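You operate a simulated robot arm through the tools that you are given. There is no shell and no other tool. Be economical: measure what you need, move in short steps, check, and stop when the job is done.

Carry out the task below with a simulated robot arm. There is one attempt and no reset: what you move stays moved.

TASK
Shut the press slide.
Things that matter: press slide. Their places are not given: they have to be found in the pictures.

It is judged by the outcome, as a careful person would: the job done as asked, and still so three seconds after it is handed in. It fails if anything else is knocked over, pushed out of place, dropped, spilled or broken.

THE ROBOT
A 7-joint arm with a two-finger parallel gripper, fixed in place. Base frame: the origin is at the foot of the arm, x ahead of it, y to its left, z up; the work surface is at about z = 0.012. Lengths are in m, angles in rad, forces in N, time in s.
With the tool pointing down near the work surface it reaches from about 0.24 to 0.62 m from the base axis. Its first joint turns from -1.152 to 1.152 rad. Payload 2.6 kg.
Tool frame: the origin (TCP) lies between the finger pads and is the grasp point; the fingertips stand 0.03 m ahead of it; z points along the fingers, y is the line along which they close. The gripper opens to 0.094 m. The fingers are 0.028 m wide and 0.01 m thick; the gripper's body (0.05 by 0.096 m) begins 0.055 m behind the TCP.
Orientation is that of the tool frame in the base frame, as a unit quaternion [w, x, y, z]. With the fingers straight down and closing along the base's y, the tool's x points along the base's -x, its y along +y and its z along -z.

THE INTERFACE
- The arm moves only by the tool send_rows. Its argument "deltas" is one flat list of numbers, 6 for each row, row after row: the shift along the tool's x, y, z in m, then the turn, a rotation vector about the tool's x, y, z in rad. In form: [x, y, z, wx, wy, wz, x, y, z, wx, wy, wz, ...]. A call has 1 to 20 rows; each row shifts and turns the commanded pose from where the row before left it, along the tool's axes as they then stand. "grip" is the finger opening in m, from 0 to 0.094, set as the call begins (left out, the last holds). A row lasts 0.2 s, in which the tool goes at most 0.05 m and 0.15 rad; a call with a longer step from one row to the next is refused whole, and so is a gripper value outside its range. A pose out of reach is approached as far as the arm can. The call stops where the force on the tool passes 40 N (or 10 N more than at its start, if that is more) or the arm is blocked; 0.2 s more then pass. The fingers move at their own pace (about 0.072 m/s each) and stop on an object; they squeeze with about 41 N. The grip force told is the motor's: it shows also when the fingers shut on nothing. Time passes only in rows, and 0.2 s behind the last, so rows that do not move let the fingers close. It gives the time, the measured TCP pose, the force on the tool (base axes), the opening and the grip force at its end, in the units of the frame above (readings bear some noise), and new pictures: "show" is both (left out), scene, wrist or none.
- Cameras (640 x 400 px; columns grow to the right, rows downward): "scene" is fixed at [0.0583, 0.4636, 0.5525]; the picture's right is [-0.40, -0.92, 0.00], its down [-0.60, 0.26, -0.75] and it looks along [0.69, -0.30, -0.66] (base axes); focal length 319 px, centre (320, 200). "wrist" rides on the gripper at [-0.037, 0, -0.058] in the tool frame; the picture's right is [0.00, -1.00, 0.00], its down [0.97, 0.00, -0.24] and it looks along [0.24, 0.00, 0.97] (tool axes); focal length 218 px, centre (320, 200).
- measure_at(camera, pixels): there is no depth. For up to 12 entries [column, row, z] of the newest picture of that camera ("zoom" is the newest enlarged one), the place [x, y] in the base frame at which the ray of that pixel passes the height z, good to about 0.002 m. No time passes.
- inspect(camera, box): a new picture of the part [left, top, right, bottom] of that camera's present view, enlarged. No time passes.
- finish_job(): hands the job in; it is judged then, once.

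Work in short steps. Measure before you move; look again where a grasp or a placing could have gone wrong, and mend it. You have 60 turns and 120 pictures in all, the two below and enlarged ones among them. Open the gripper and draw the arm clear of the work before you hand the job in, unless the task says otherwise; then end with one line.

The tools are called by a JSON object that holds its "op" and its "data". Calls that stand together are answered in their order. send_rows: Moves the arm, as the interface text tells. Its arguments: {"type":"object","properties":{"deltas":{"type":"array"},"grip":{"type":"number"},"show":{"type":"string","enum":["both","scene","wrist","none"]}},"required":["deltas"]} The other tools are called the same way: measure_at (camera, pixels) gives the place at which the rays of pixels pass given heights; inspect (camera, box) takes an enlarged picture of a part of a camera's view; finish_job () hands the job in.

At the start:

```text
clock: 0.0
ee_pos: [0.405, 0.2425, 0.2653]
orientation: [0.0, 0.0, 1.0, 0.0]
ft_force: [-0.6, 0.1, 0.6]
opening: 0.094
finger_force: 0.1
```

scene: 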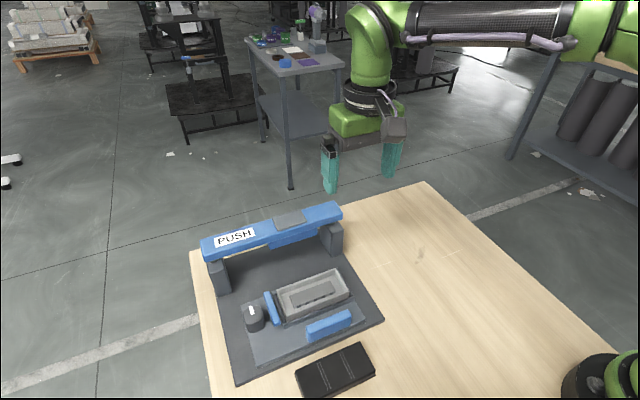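
wrist: 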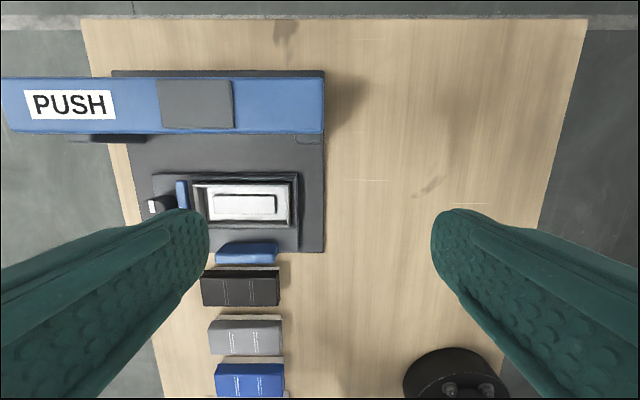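

I see a blue bridge marked PUSH over a dark plate, with a tray that has a blue handle and a knob. I'll enlarge both views to understand the mechanism.

{"op": "inspect", "data": {"camera": "scene", "box": [180, 180, 400, 400]}}

{"op": "inspect", "data": {"camera": "wrist", "box": [100, 60, 340, 280]}}

```text
1.82 times, centred on (290, 290) of scene
```

zoom: 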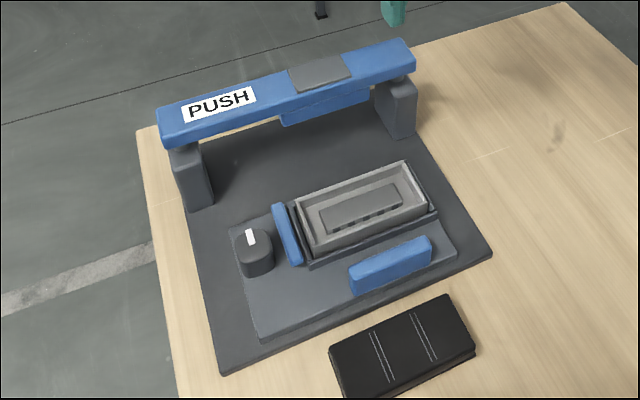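

```text
1.82 times, centred on (220, 170) of wrist
```

zoom: 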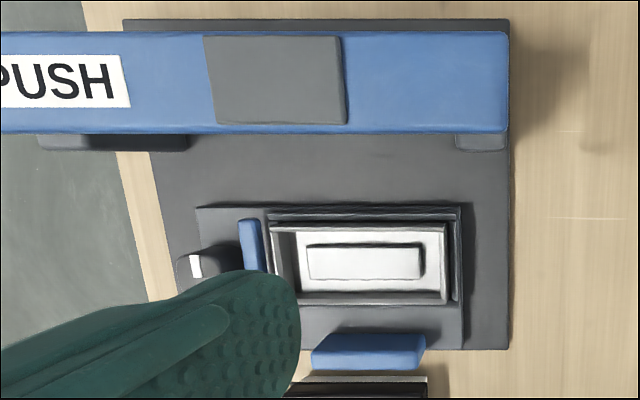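

The slide carries the nest and a blue handle on the near side (scene about 329,326; wrist about 247,252), and it should run +x under the bridge. I'll triangulate the handle and the other features.

{"op": "measure_at", "data": {"camera": "scene", "pixels": [[307, 329, 0.03], [307, 329, 0.06], [351, 311, 0.03], [351, 311, 0.06], [351, 311, 0.09], [250, 304, 0.06], [250, 304, 0.09], [203, 241, 0.12], [203, 241, 0.16], [341, 206, 0.12], [341, 206, 0.16]]}}

{"op": "measure_at", "data": {"camera": "wrist", "pixels": [[219, 244, 0.03], [219, 244, 0.06], [277, 243, 0.03], [277, 243, 0.06], [277, 243, 0.09], [152, 205, 0.06], [152, 205, 0.09], [1, 79, 0.12], [1, 79, 0.16], [322, 79, 0.12], [322, 79, 0.16]]}}

```text
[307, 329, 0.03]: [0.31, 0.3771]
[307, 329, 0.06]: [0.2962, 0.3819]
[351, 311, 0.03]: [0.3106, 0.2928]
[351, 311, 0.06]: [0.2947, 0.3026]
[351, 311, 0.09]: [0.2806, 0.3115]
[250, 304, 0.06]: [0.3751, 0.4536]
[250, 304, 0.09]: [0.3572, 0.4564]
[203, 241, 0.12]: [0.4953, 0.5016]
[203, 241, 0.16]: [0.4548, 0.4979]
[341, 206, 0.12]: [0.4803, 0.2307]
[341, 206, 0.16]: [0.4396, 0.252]
```

```text
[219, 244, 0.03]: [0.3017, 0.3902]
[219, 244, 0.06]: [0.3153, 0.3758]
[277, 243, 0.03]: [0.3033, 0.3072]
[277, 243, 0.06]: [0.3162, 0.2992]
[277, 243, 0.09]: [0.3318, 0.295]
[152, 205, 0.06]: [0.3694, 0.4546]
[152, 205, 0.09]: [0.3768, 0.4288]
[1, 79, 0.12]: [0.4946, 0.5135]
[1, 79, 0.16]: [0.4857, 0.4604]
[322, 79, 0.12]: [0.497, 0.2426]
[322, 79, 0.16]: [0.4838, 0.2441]
```

Handle is about x 0.29–0.315, y 0.30–0.38, top z about 0.055. Next I need the gap between it and the black box, and the nest and bridge positions for travel.

{"op": "inspect", "data": {"camera": "wrist", "box": [190, 200, 310, 310]}}

{"op": "measure_at", "data": {"camera": "wrist", "pixels": [[247, 263, 0.02], [247, 263, 0.04], [240, 269, 0.02], [240, 269, 0.04], [240, 277, 0.04], [245, 207, 0.04], [245, 207, 0.05], [240, 134, 0.12], [240, 134, 0.14], [325, 251, 0.02], [325, 72, 0.02], [300, 250, 0.025]]}}

{"op": "measure_at", "data": {"camera": "scene", "pixels": [[297, 372, 0.02], [297, 372, 0.04], [361, 343, 0.02], [361, 343, 0.04], [308, 341, 0.03], [352, 322, 0.03], [375, 373, 0.02], [384, 320, 0.02], [237, 385, 0.02], [205, 262, 0.12], [342, 220, 0.12]]}}

```text
3.64 times, centred on (250, 255) of wrist
```

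zoom: 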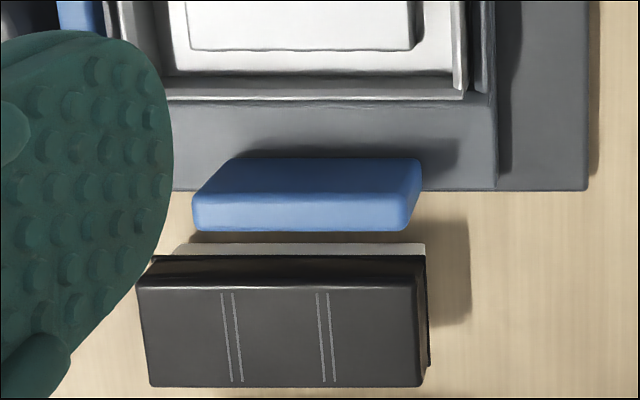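

```text
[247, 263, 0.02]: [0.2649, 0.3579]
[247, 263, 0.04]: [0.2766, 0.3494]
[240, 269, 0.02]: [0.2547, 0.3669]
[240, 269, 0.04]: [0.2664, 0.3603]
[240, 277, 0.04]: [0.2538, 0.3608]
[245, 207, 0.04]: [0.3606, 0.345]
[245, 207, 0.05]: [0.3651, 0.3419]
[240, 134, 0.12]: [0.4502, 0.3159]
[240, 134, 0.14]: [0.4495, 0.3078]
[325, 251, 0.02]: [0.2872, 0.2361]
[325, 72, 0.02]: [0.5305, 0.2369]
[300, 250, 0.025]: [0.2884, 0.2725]
```

```text
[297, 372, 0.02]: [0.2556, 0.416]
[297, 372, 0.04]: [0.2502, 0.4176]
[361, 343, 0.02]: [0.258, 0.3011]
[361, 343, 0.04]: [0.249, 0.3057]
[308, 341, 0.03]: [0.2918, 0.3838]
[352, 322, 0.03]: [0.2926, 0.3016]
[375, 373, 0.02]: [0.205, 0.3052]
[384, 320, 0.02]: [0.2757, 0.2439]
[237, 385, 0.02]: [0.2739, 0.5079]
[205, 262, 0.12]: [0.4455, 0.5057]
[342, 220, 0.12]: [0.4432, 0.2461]
```

The wrist camera sees the handle's far face, so the handle is thin: x about 0.292–0.305, top z about 0.068. The box behind it has its top at about 0.035 and its edge at about x 0.251. I'll close the fingers and go above the gap at x 0.266, y 0.342, stopping at z 0.12 to check.

{"op": "send_rows", "data": {"deltas": [0.0278, 0.0199, 0, 0, 0, 0, 0.0278, 0.0199, 0, 0, 0, 0, 0.0278, 0.0199, 0, 0, 0, 0, 0.0278, 0.0199, 0, 0, 0, 0, 0.0278, 0.0199, 0, 0, 0, 0, 0, 0, 0.029, 0, 0, 0, 0, 0, 0.029, 0, 0, 0, 0, 0, 0.029, 0, 0, 0, 0, 0, 0.029, 0, 0, 0, 0, 0, 0.029, 0, 0, 0, 0, 0, 0, 0, 0, 0], "grip": 0}}

```text
clock: 2.4
ee_pos: [0.2658, 0.3431, 0.1182]
orientation: [0.0, 0.0, 1.0, 0.0]
ft_force: [-0.2, 0.1, 0.0]
opening: 0.0
finger_force: 32.7
```

scene: 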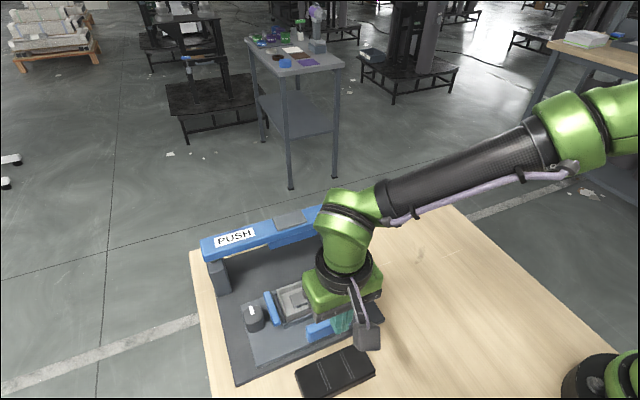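
wrist: 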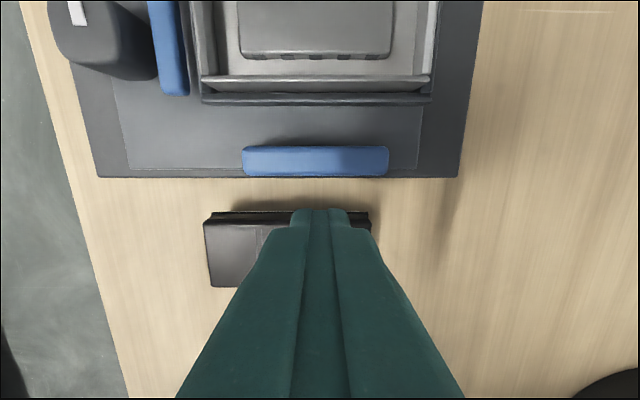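

The handle (wrist columns 243–389, rows 146–175) is ahead of the closed fingers. I'll check its near edge and the box edge at their heights.

{"op": "measure_at", "data": {"camera": "wrist", "pixels": [[316, 175, 0.03], [316, 175, 0.068], [316, 147, 0.068], [290, 211, 0.012], [290, 223, 0.035], [243, 160, 0.068], [389, 160, 0.068], [316, 178, 0.02]]}}

{"op": "inspect", "data": {"camera": "scene", "box": [270, 280, 400, 400]}}

```text
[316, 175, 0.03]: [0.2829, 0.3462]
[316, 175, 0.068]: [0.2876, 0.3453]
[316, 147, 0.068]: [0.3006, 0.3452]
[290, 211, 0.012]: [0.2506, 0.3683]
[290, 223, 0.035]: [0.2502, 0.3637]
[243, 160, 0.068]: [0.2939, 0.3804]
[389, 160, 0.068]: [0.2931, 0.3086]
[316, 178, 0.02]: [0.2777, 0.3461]
```

```text
3.33 times, centred on (335, 340) of scene
```

zoom: 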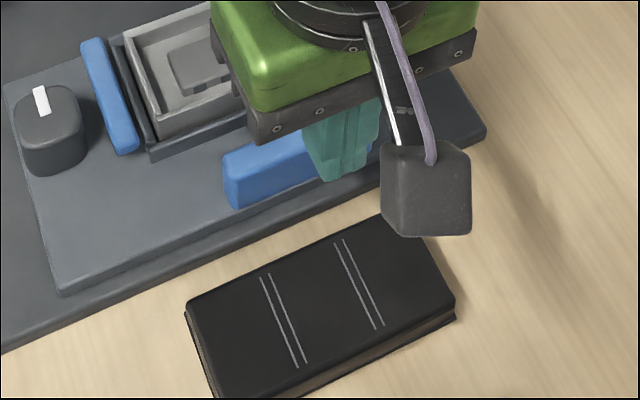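

Near face is about x 0.287 and the fingers span x 0.252–0.280, so the path is clear. I'll lower to TCP z about 0.076 (tips at 0.046) and push forward slowly.

{"op": "send_rows", "data": {"deltas": [0, 0.001, 0.021, 0, 0, 0, 0, 0.001, 0.021, 0, 0, 0, 0, 0, 0, 0, 0, 0, -0.006, 0, 0, 0, 0, 0, -0.006, 0, 0, 0, 0, 0, -0.006, 0, 0, 0, 0, 0, -0.006, 0, 0, 0, 0, 0, -0.006, 0, 0, 0, 0, 0]}}

```text
clock: 4.2
ee_pos: [0.2966, 0.3447, 0.0782]
orientation: [0.0, 0.001, 1.0, 0.0]
ft_force: [-0.6, -0.6, -0.3]
opening: 0.0001
finger_force: 32.9
```

scene: 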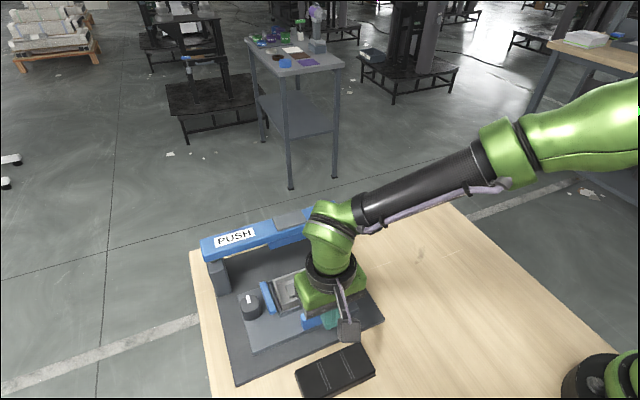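
wrist: 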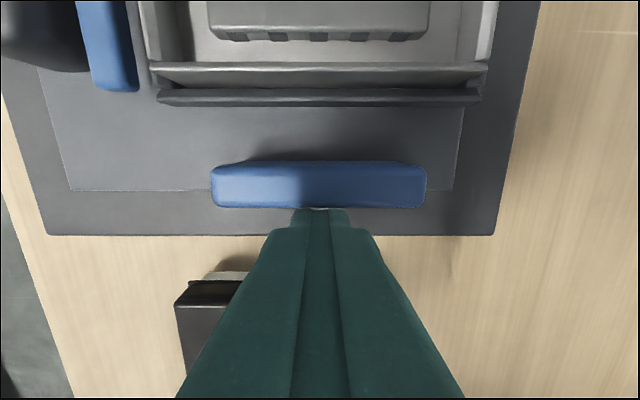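

The slide moves freely (its edge has drawn away from the base edge) and the force is low. I'll keep pushing.

{"op": "send_rows", "data": {"deltas": [-0.006, 0, 0, 0, 0, 0, -0.006, 0, 0, 0, 0, 0, -0.006, 0, 0, 0, 0, 0, -0.006, 0, 0, 0, 0, 0, -0.006, 0, 0, 0, 0, 0, -0.006, 0, 0, 0, 0, 0, -0.006, 0, 0, 0, 0, 0]}}

```text
clock: 5.8
ee_pos: [0.3387, 0.3463, 0.0778]
orientation: [0.0, 0.0, 1.0, 0.0]
ft_force: [-0.7, 0.5, -0.1]
opening: 0.0
finger_force: 33.4
```

scene: 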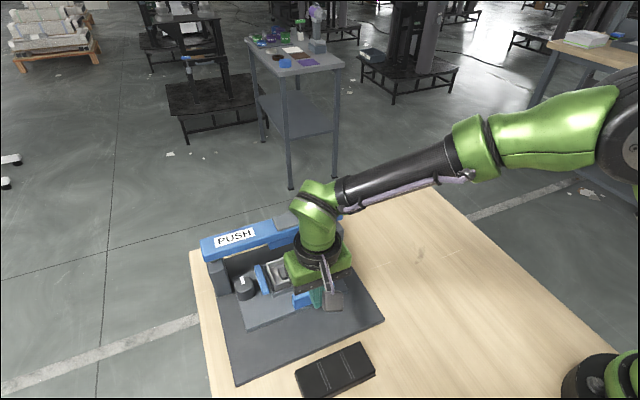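
wrist: 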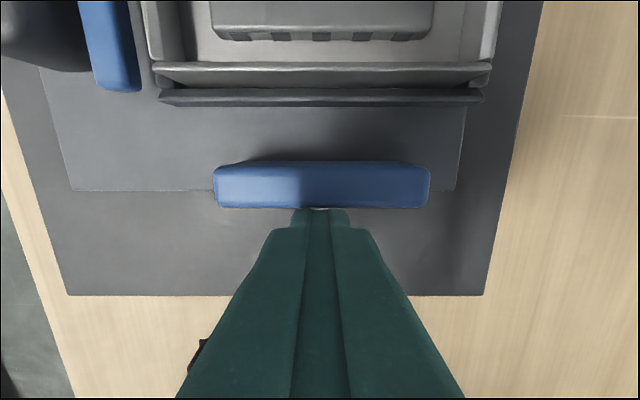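

The slide has moved about 55 mm. I'll check the clearances of the knob and gripper to the bridge before continuing.

{"op": "inspect", "data": {"camera": "scene", "box": [190, 180, 370, 340]}}

```text
2.50 times, centred on (280, 260) of scene
```

zoom: 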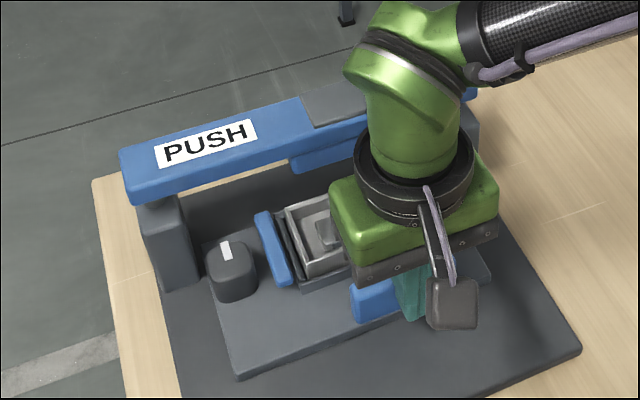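

Clear so far, so I'll continue in small steps.

{"op": "send_rows", "data": {"deltas": [-0.005, 0, 0, 0, 0, 0, -0.005, 0, 0, 0, 0, 0, -0.005, 0, 0, 0, 0, 0, -0.005, 0, 0, 0, 0, 0, -0.005, 0, 0, 0, 0, 0]}}

```text
clock: 7.0
ee_pos: [0.3632, 0.3444, 0.0785]
orientation: [0.0, 0.0, 1.0, 0.0]
ft_force: [-0.6, 0.9, 0.0]
opening: 0.0
finger_force: 33.2
```

scene: 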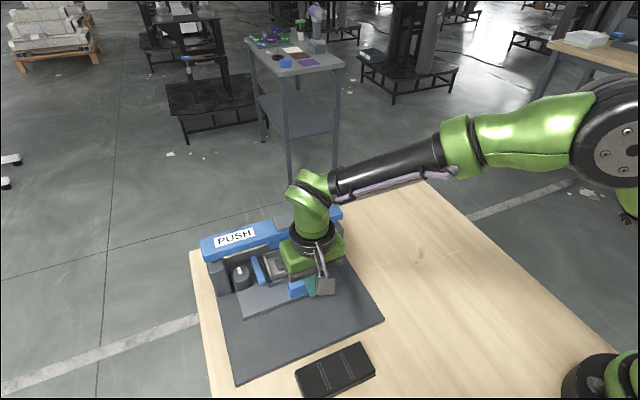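
wrist: 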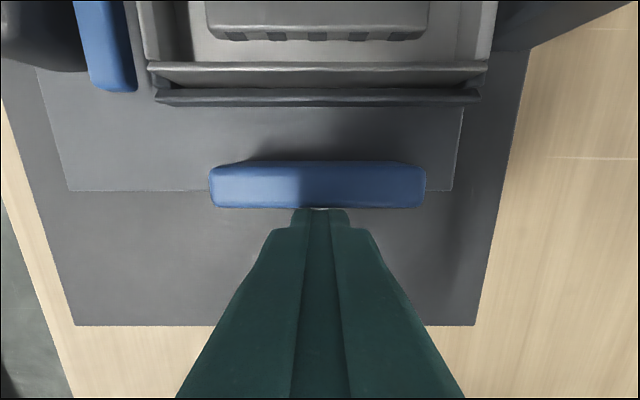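

Still free. I'll continue, watching for the end stop and the gripper's clearance to the bridge.

{"op": "send_rows", "data": {"deltas": [-0.004, 0, 0, 0, 0, 0, -0.004, 0, 0, 0, 0, 0, -0.004, 0, 0, 0, 0, 0, -0.004, 0, 0, 0, 0, 0]}}

{"op": "inspect", "data": {"camera": "scene", "box": [190, 180, 370, 340]}}

```text
clock: 8.0
ee_pos: [0.3791, 0.3434, 0.078]
orientation: [0.0, 0.0, 1.0, 0.0]
ft_force: [0.4, 0.0, 0.0]
opening: 0.0
finger_force: 33.0
```

scene: 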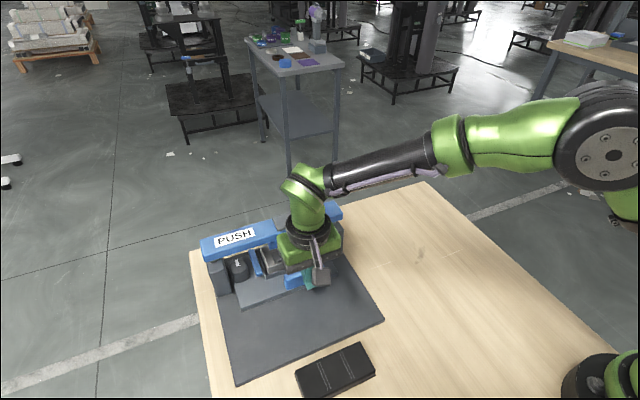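
wrist: 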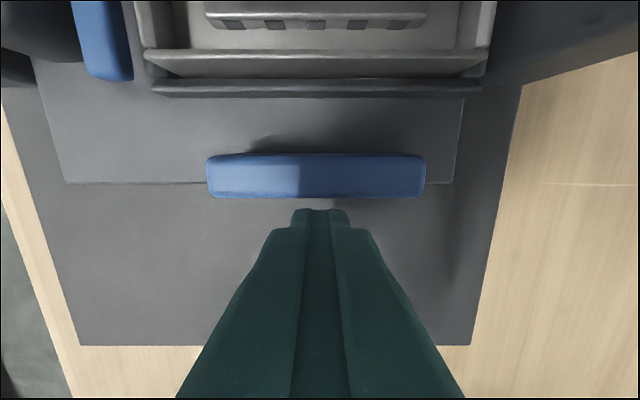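

```text
2.50 times, centred on (280, 260) of scene
```

zoom: 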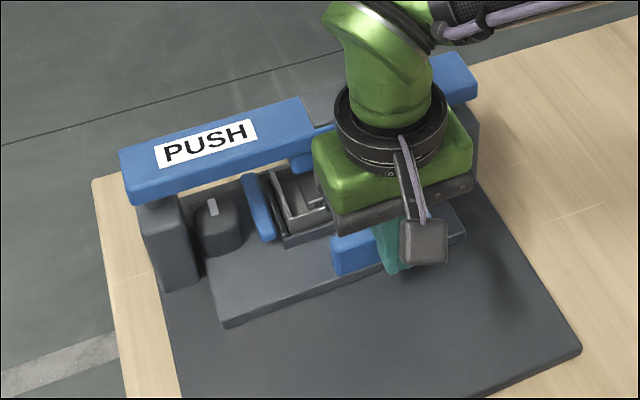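

The handle jumped about 5 mm ahead of the fingers (a gap shows at wrist row 200), as if a catch pulled it in. I'll nudge further to see whether it's at its stop.

{"op": "send_rows", "data": {"deltas": [-0.003, 0, 0, 0, 0, 0, -0.003, 0, 0, 0, 0, 0, -0.003, 0, 0, 0, 0, 0]}}

```text
clock: 8.8
ee_pos: [0.3828, 0.3443, 0.0761]
orientation: [-0.007, 0.001, 1.0, -0.001]
ft_force: [-31.3, -10.5, 9.2]
opening: 0.0002
finger_force: 33.1
```

scene: 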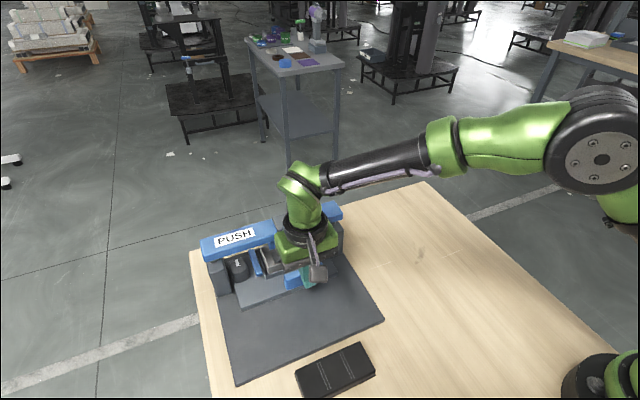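
wrist: 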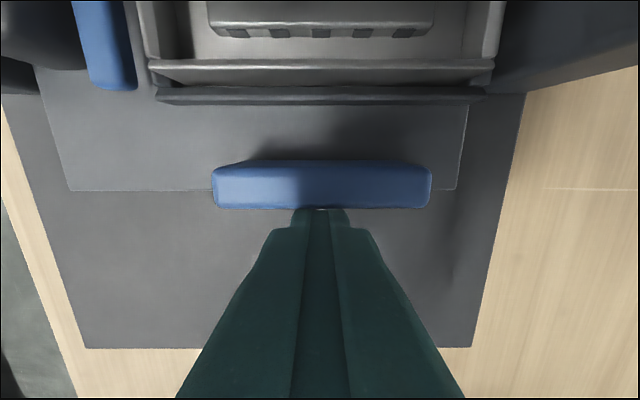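

The arm stopped against the handle at 31 N, and the slide didn't move during this nudge, which fits an end stop. I'll back off, rise and look at the result.

{"op": "send_rows", "data": {"deltas": [0.01, 0, 0, 0, 0, 0, 0.02, 0, 0, 0, 0, 0, 0.02, 0, 0, 0, 0, 0, 0.02, 0, -0.02, 0, 0, 0, 0.02, 0, -0.04, 0, 0, 0, 0, -0.02, -0.04, 0, 0, 0, 0, -0.04, -0.03, 0, 0, 0, 0, -0.045, 0, 0, 0, 0, 0, -0.045, 0, 0, 0, 0, 0, -0.045, 0, 0, 0, 0]}}

{"op": "inspect", "data": {"camera": "scene", "box": [190, 180, 400, 390]}}

```text
clock: 11.0
ee_pos: [0.2955, 0.1496, 0.2068]
orientation: [0.0, 0.0, 1.0, 0.0]
ft_force: [0.5, -0.4, -0.1]
opening: 0.0001
finger_force: 32.7
```

scene: 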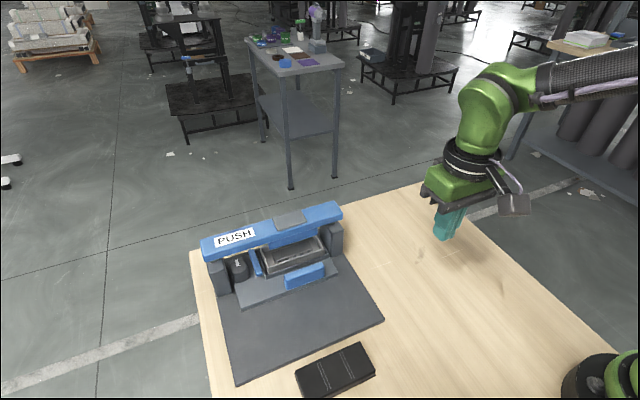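
wrist: 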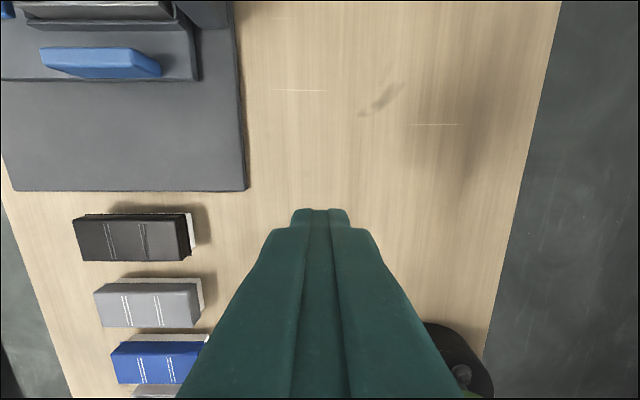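

```text
1.90 times, centred on (295, 285) of scene
```

zoom: 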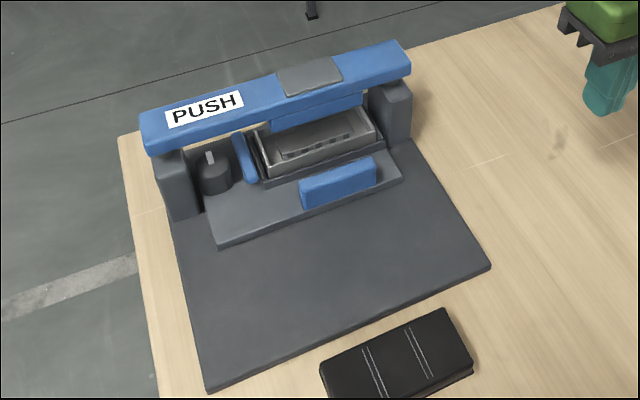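

It looks shut under the bridge. I'll measure the handle and slide edge to confirm it sits at the stop (near face expected at about x 0.397) and hasn't sprung back.

{"op": "measure_at", "data": {"camera": "zoom", "pixels": [[300, 186, 0.068], [376, 161, 0.068], [260, 155, 0.055], [382, 135, 0.055], [210, 195, 0.03]]}}

{"op": "send_rows", "data": {"deltas": [0, 0, 0, 0, 0, 0, 0, 0, 0, 0, 0, 0, 0, 0, 0, 0, 0, 0, 0, 0, 0, 0, 0, 0, 0, 0, 0, 0, 0, 0, 0, 0, 0, 0, 0, 0, 0, 0, 0, 0, 0, 0, 0, 0, 0, 0, 0, 0], "grip": 0.094, "show": "scene"}}

{"op": "inspect", "data": {"camera": "scene", "box": [190, 190, 350, 310]}}

```text
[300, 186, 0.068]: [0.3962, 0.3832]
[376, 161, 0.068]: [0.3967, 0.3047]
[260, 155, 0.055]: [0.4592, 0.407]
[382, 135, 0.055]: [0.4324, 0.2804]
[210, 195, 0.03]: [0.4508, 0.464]
```

```text
clock: 12.8
ee_pos: [0.2951, 0.1495, 0.207]
orientation: [-0.001, 0.0, 1.0, 0.0]
ft_force: [-0.1, 0.1, -0.5]
opening: 0.0942
finger_force: 0.0
```

scene: 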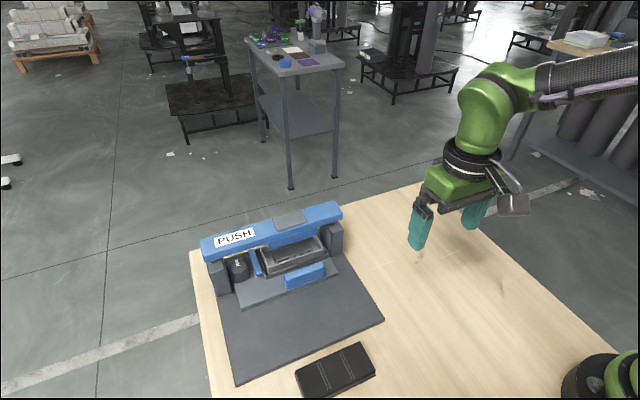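

```text
3.33 times, centred on (270, 250) of scene
```

zoom: 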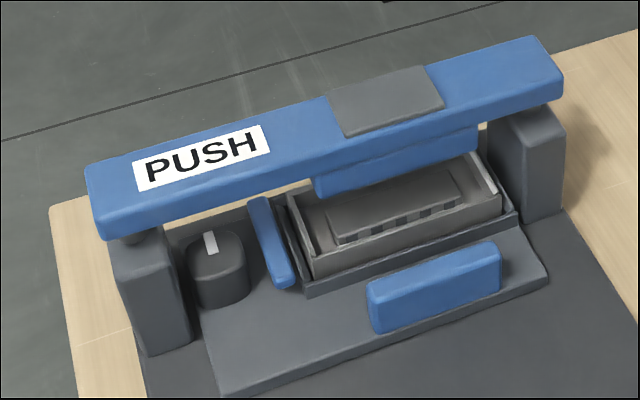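

The handle holds at x about 0.397, at its stop, with the nest under the press head. Nothing else has moved and the arm is clear with the gripper open, so I'm handing in.

{"op": "finish_job", "data": {}}

```text
The job is handed in.
```

The press slide is pushed in to its end stop under the bridge and stayed there after I backed off; the arm is clear with the gripper open, and nothing else appears to have moved.
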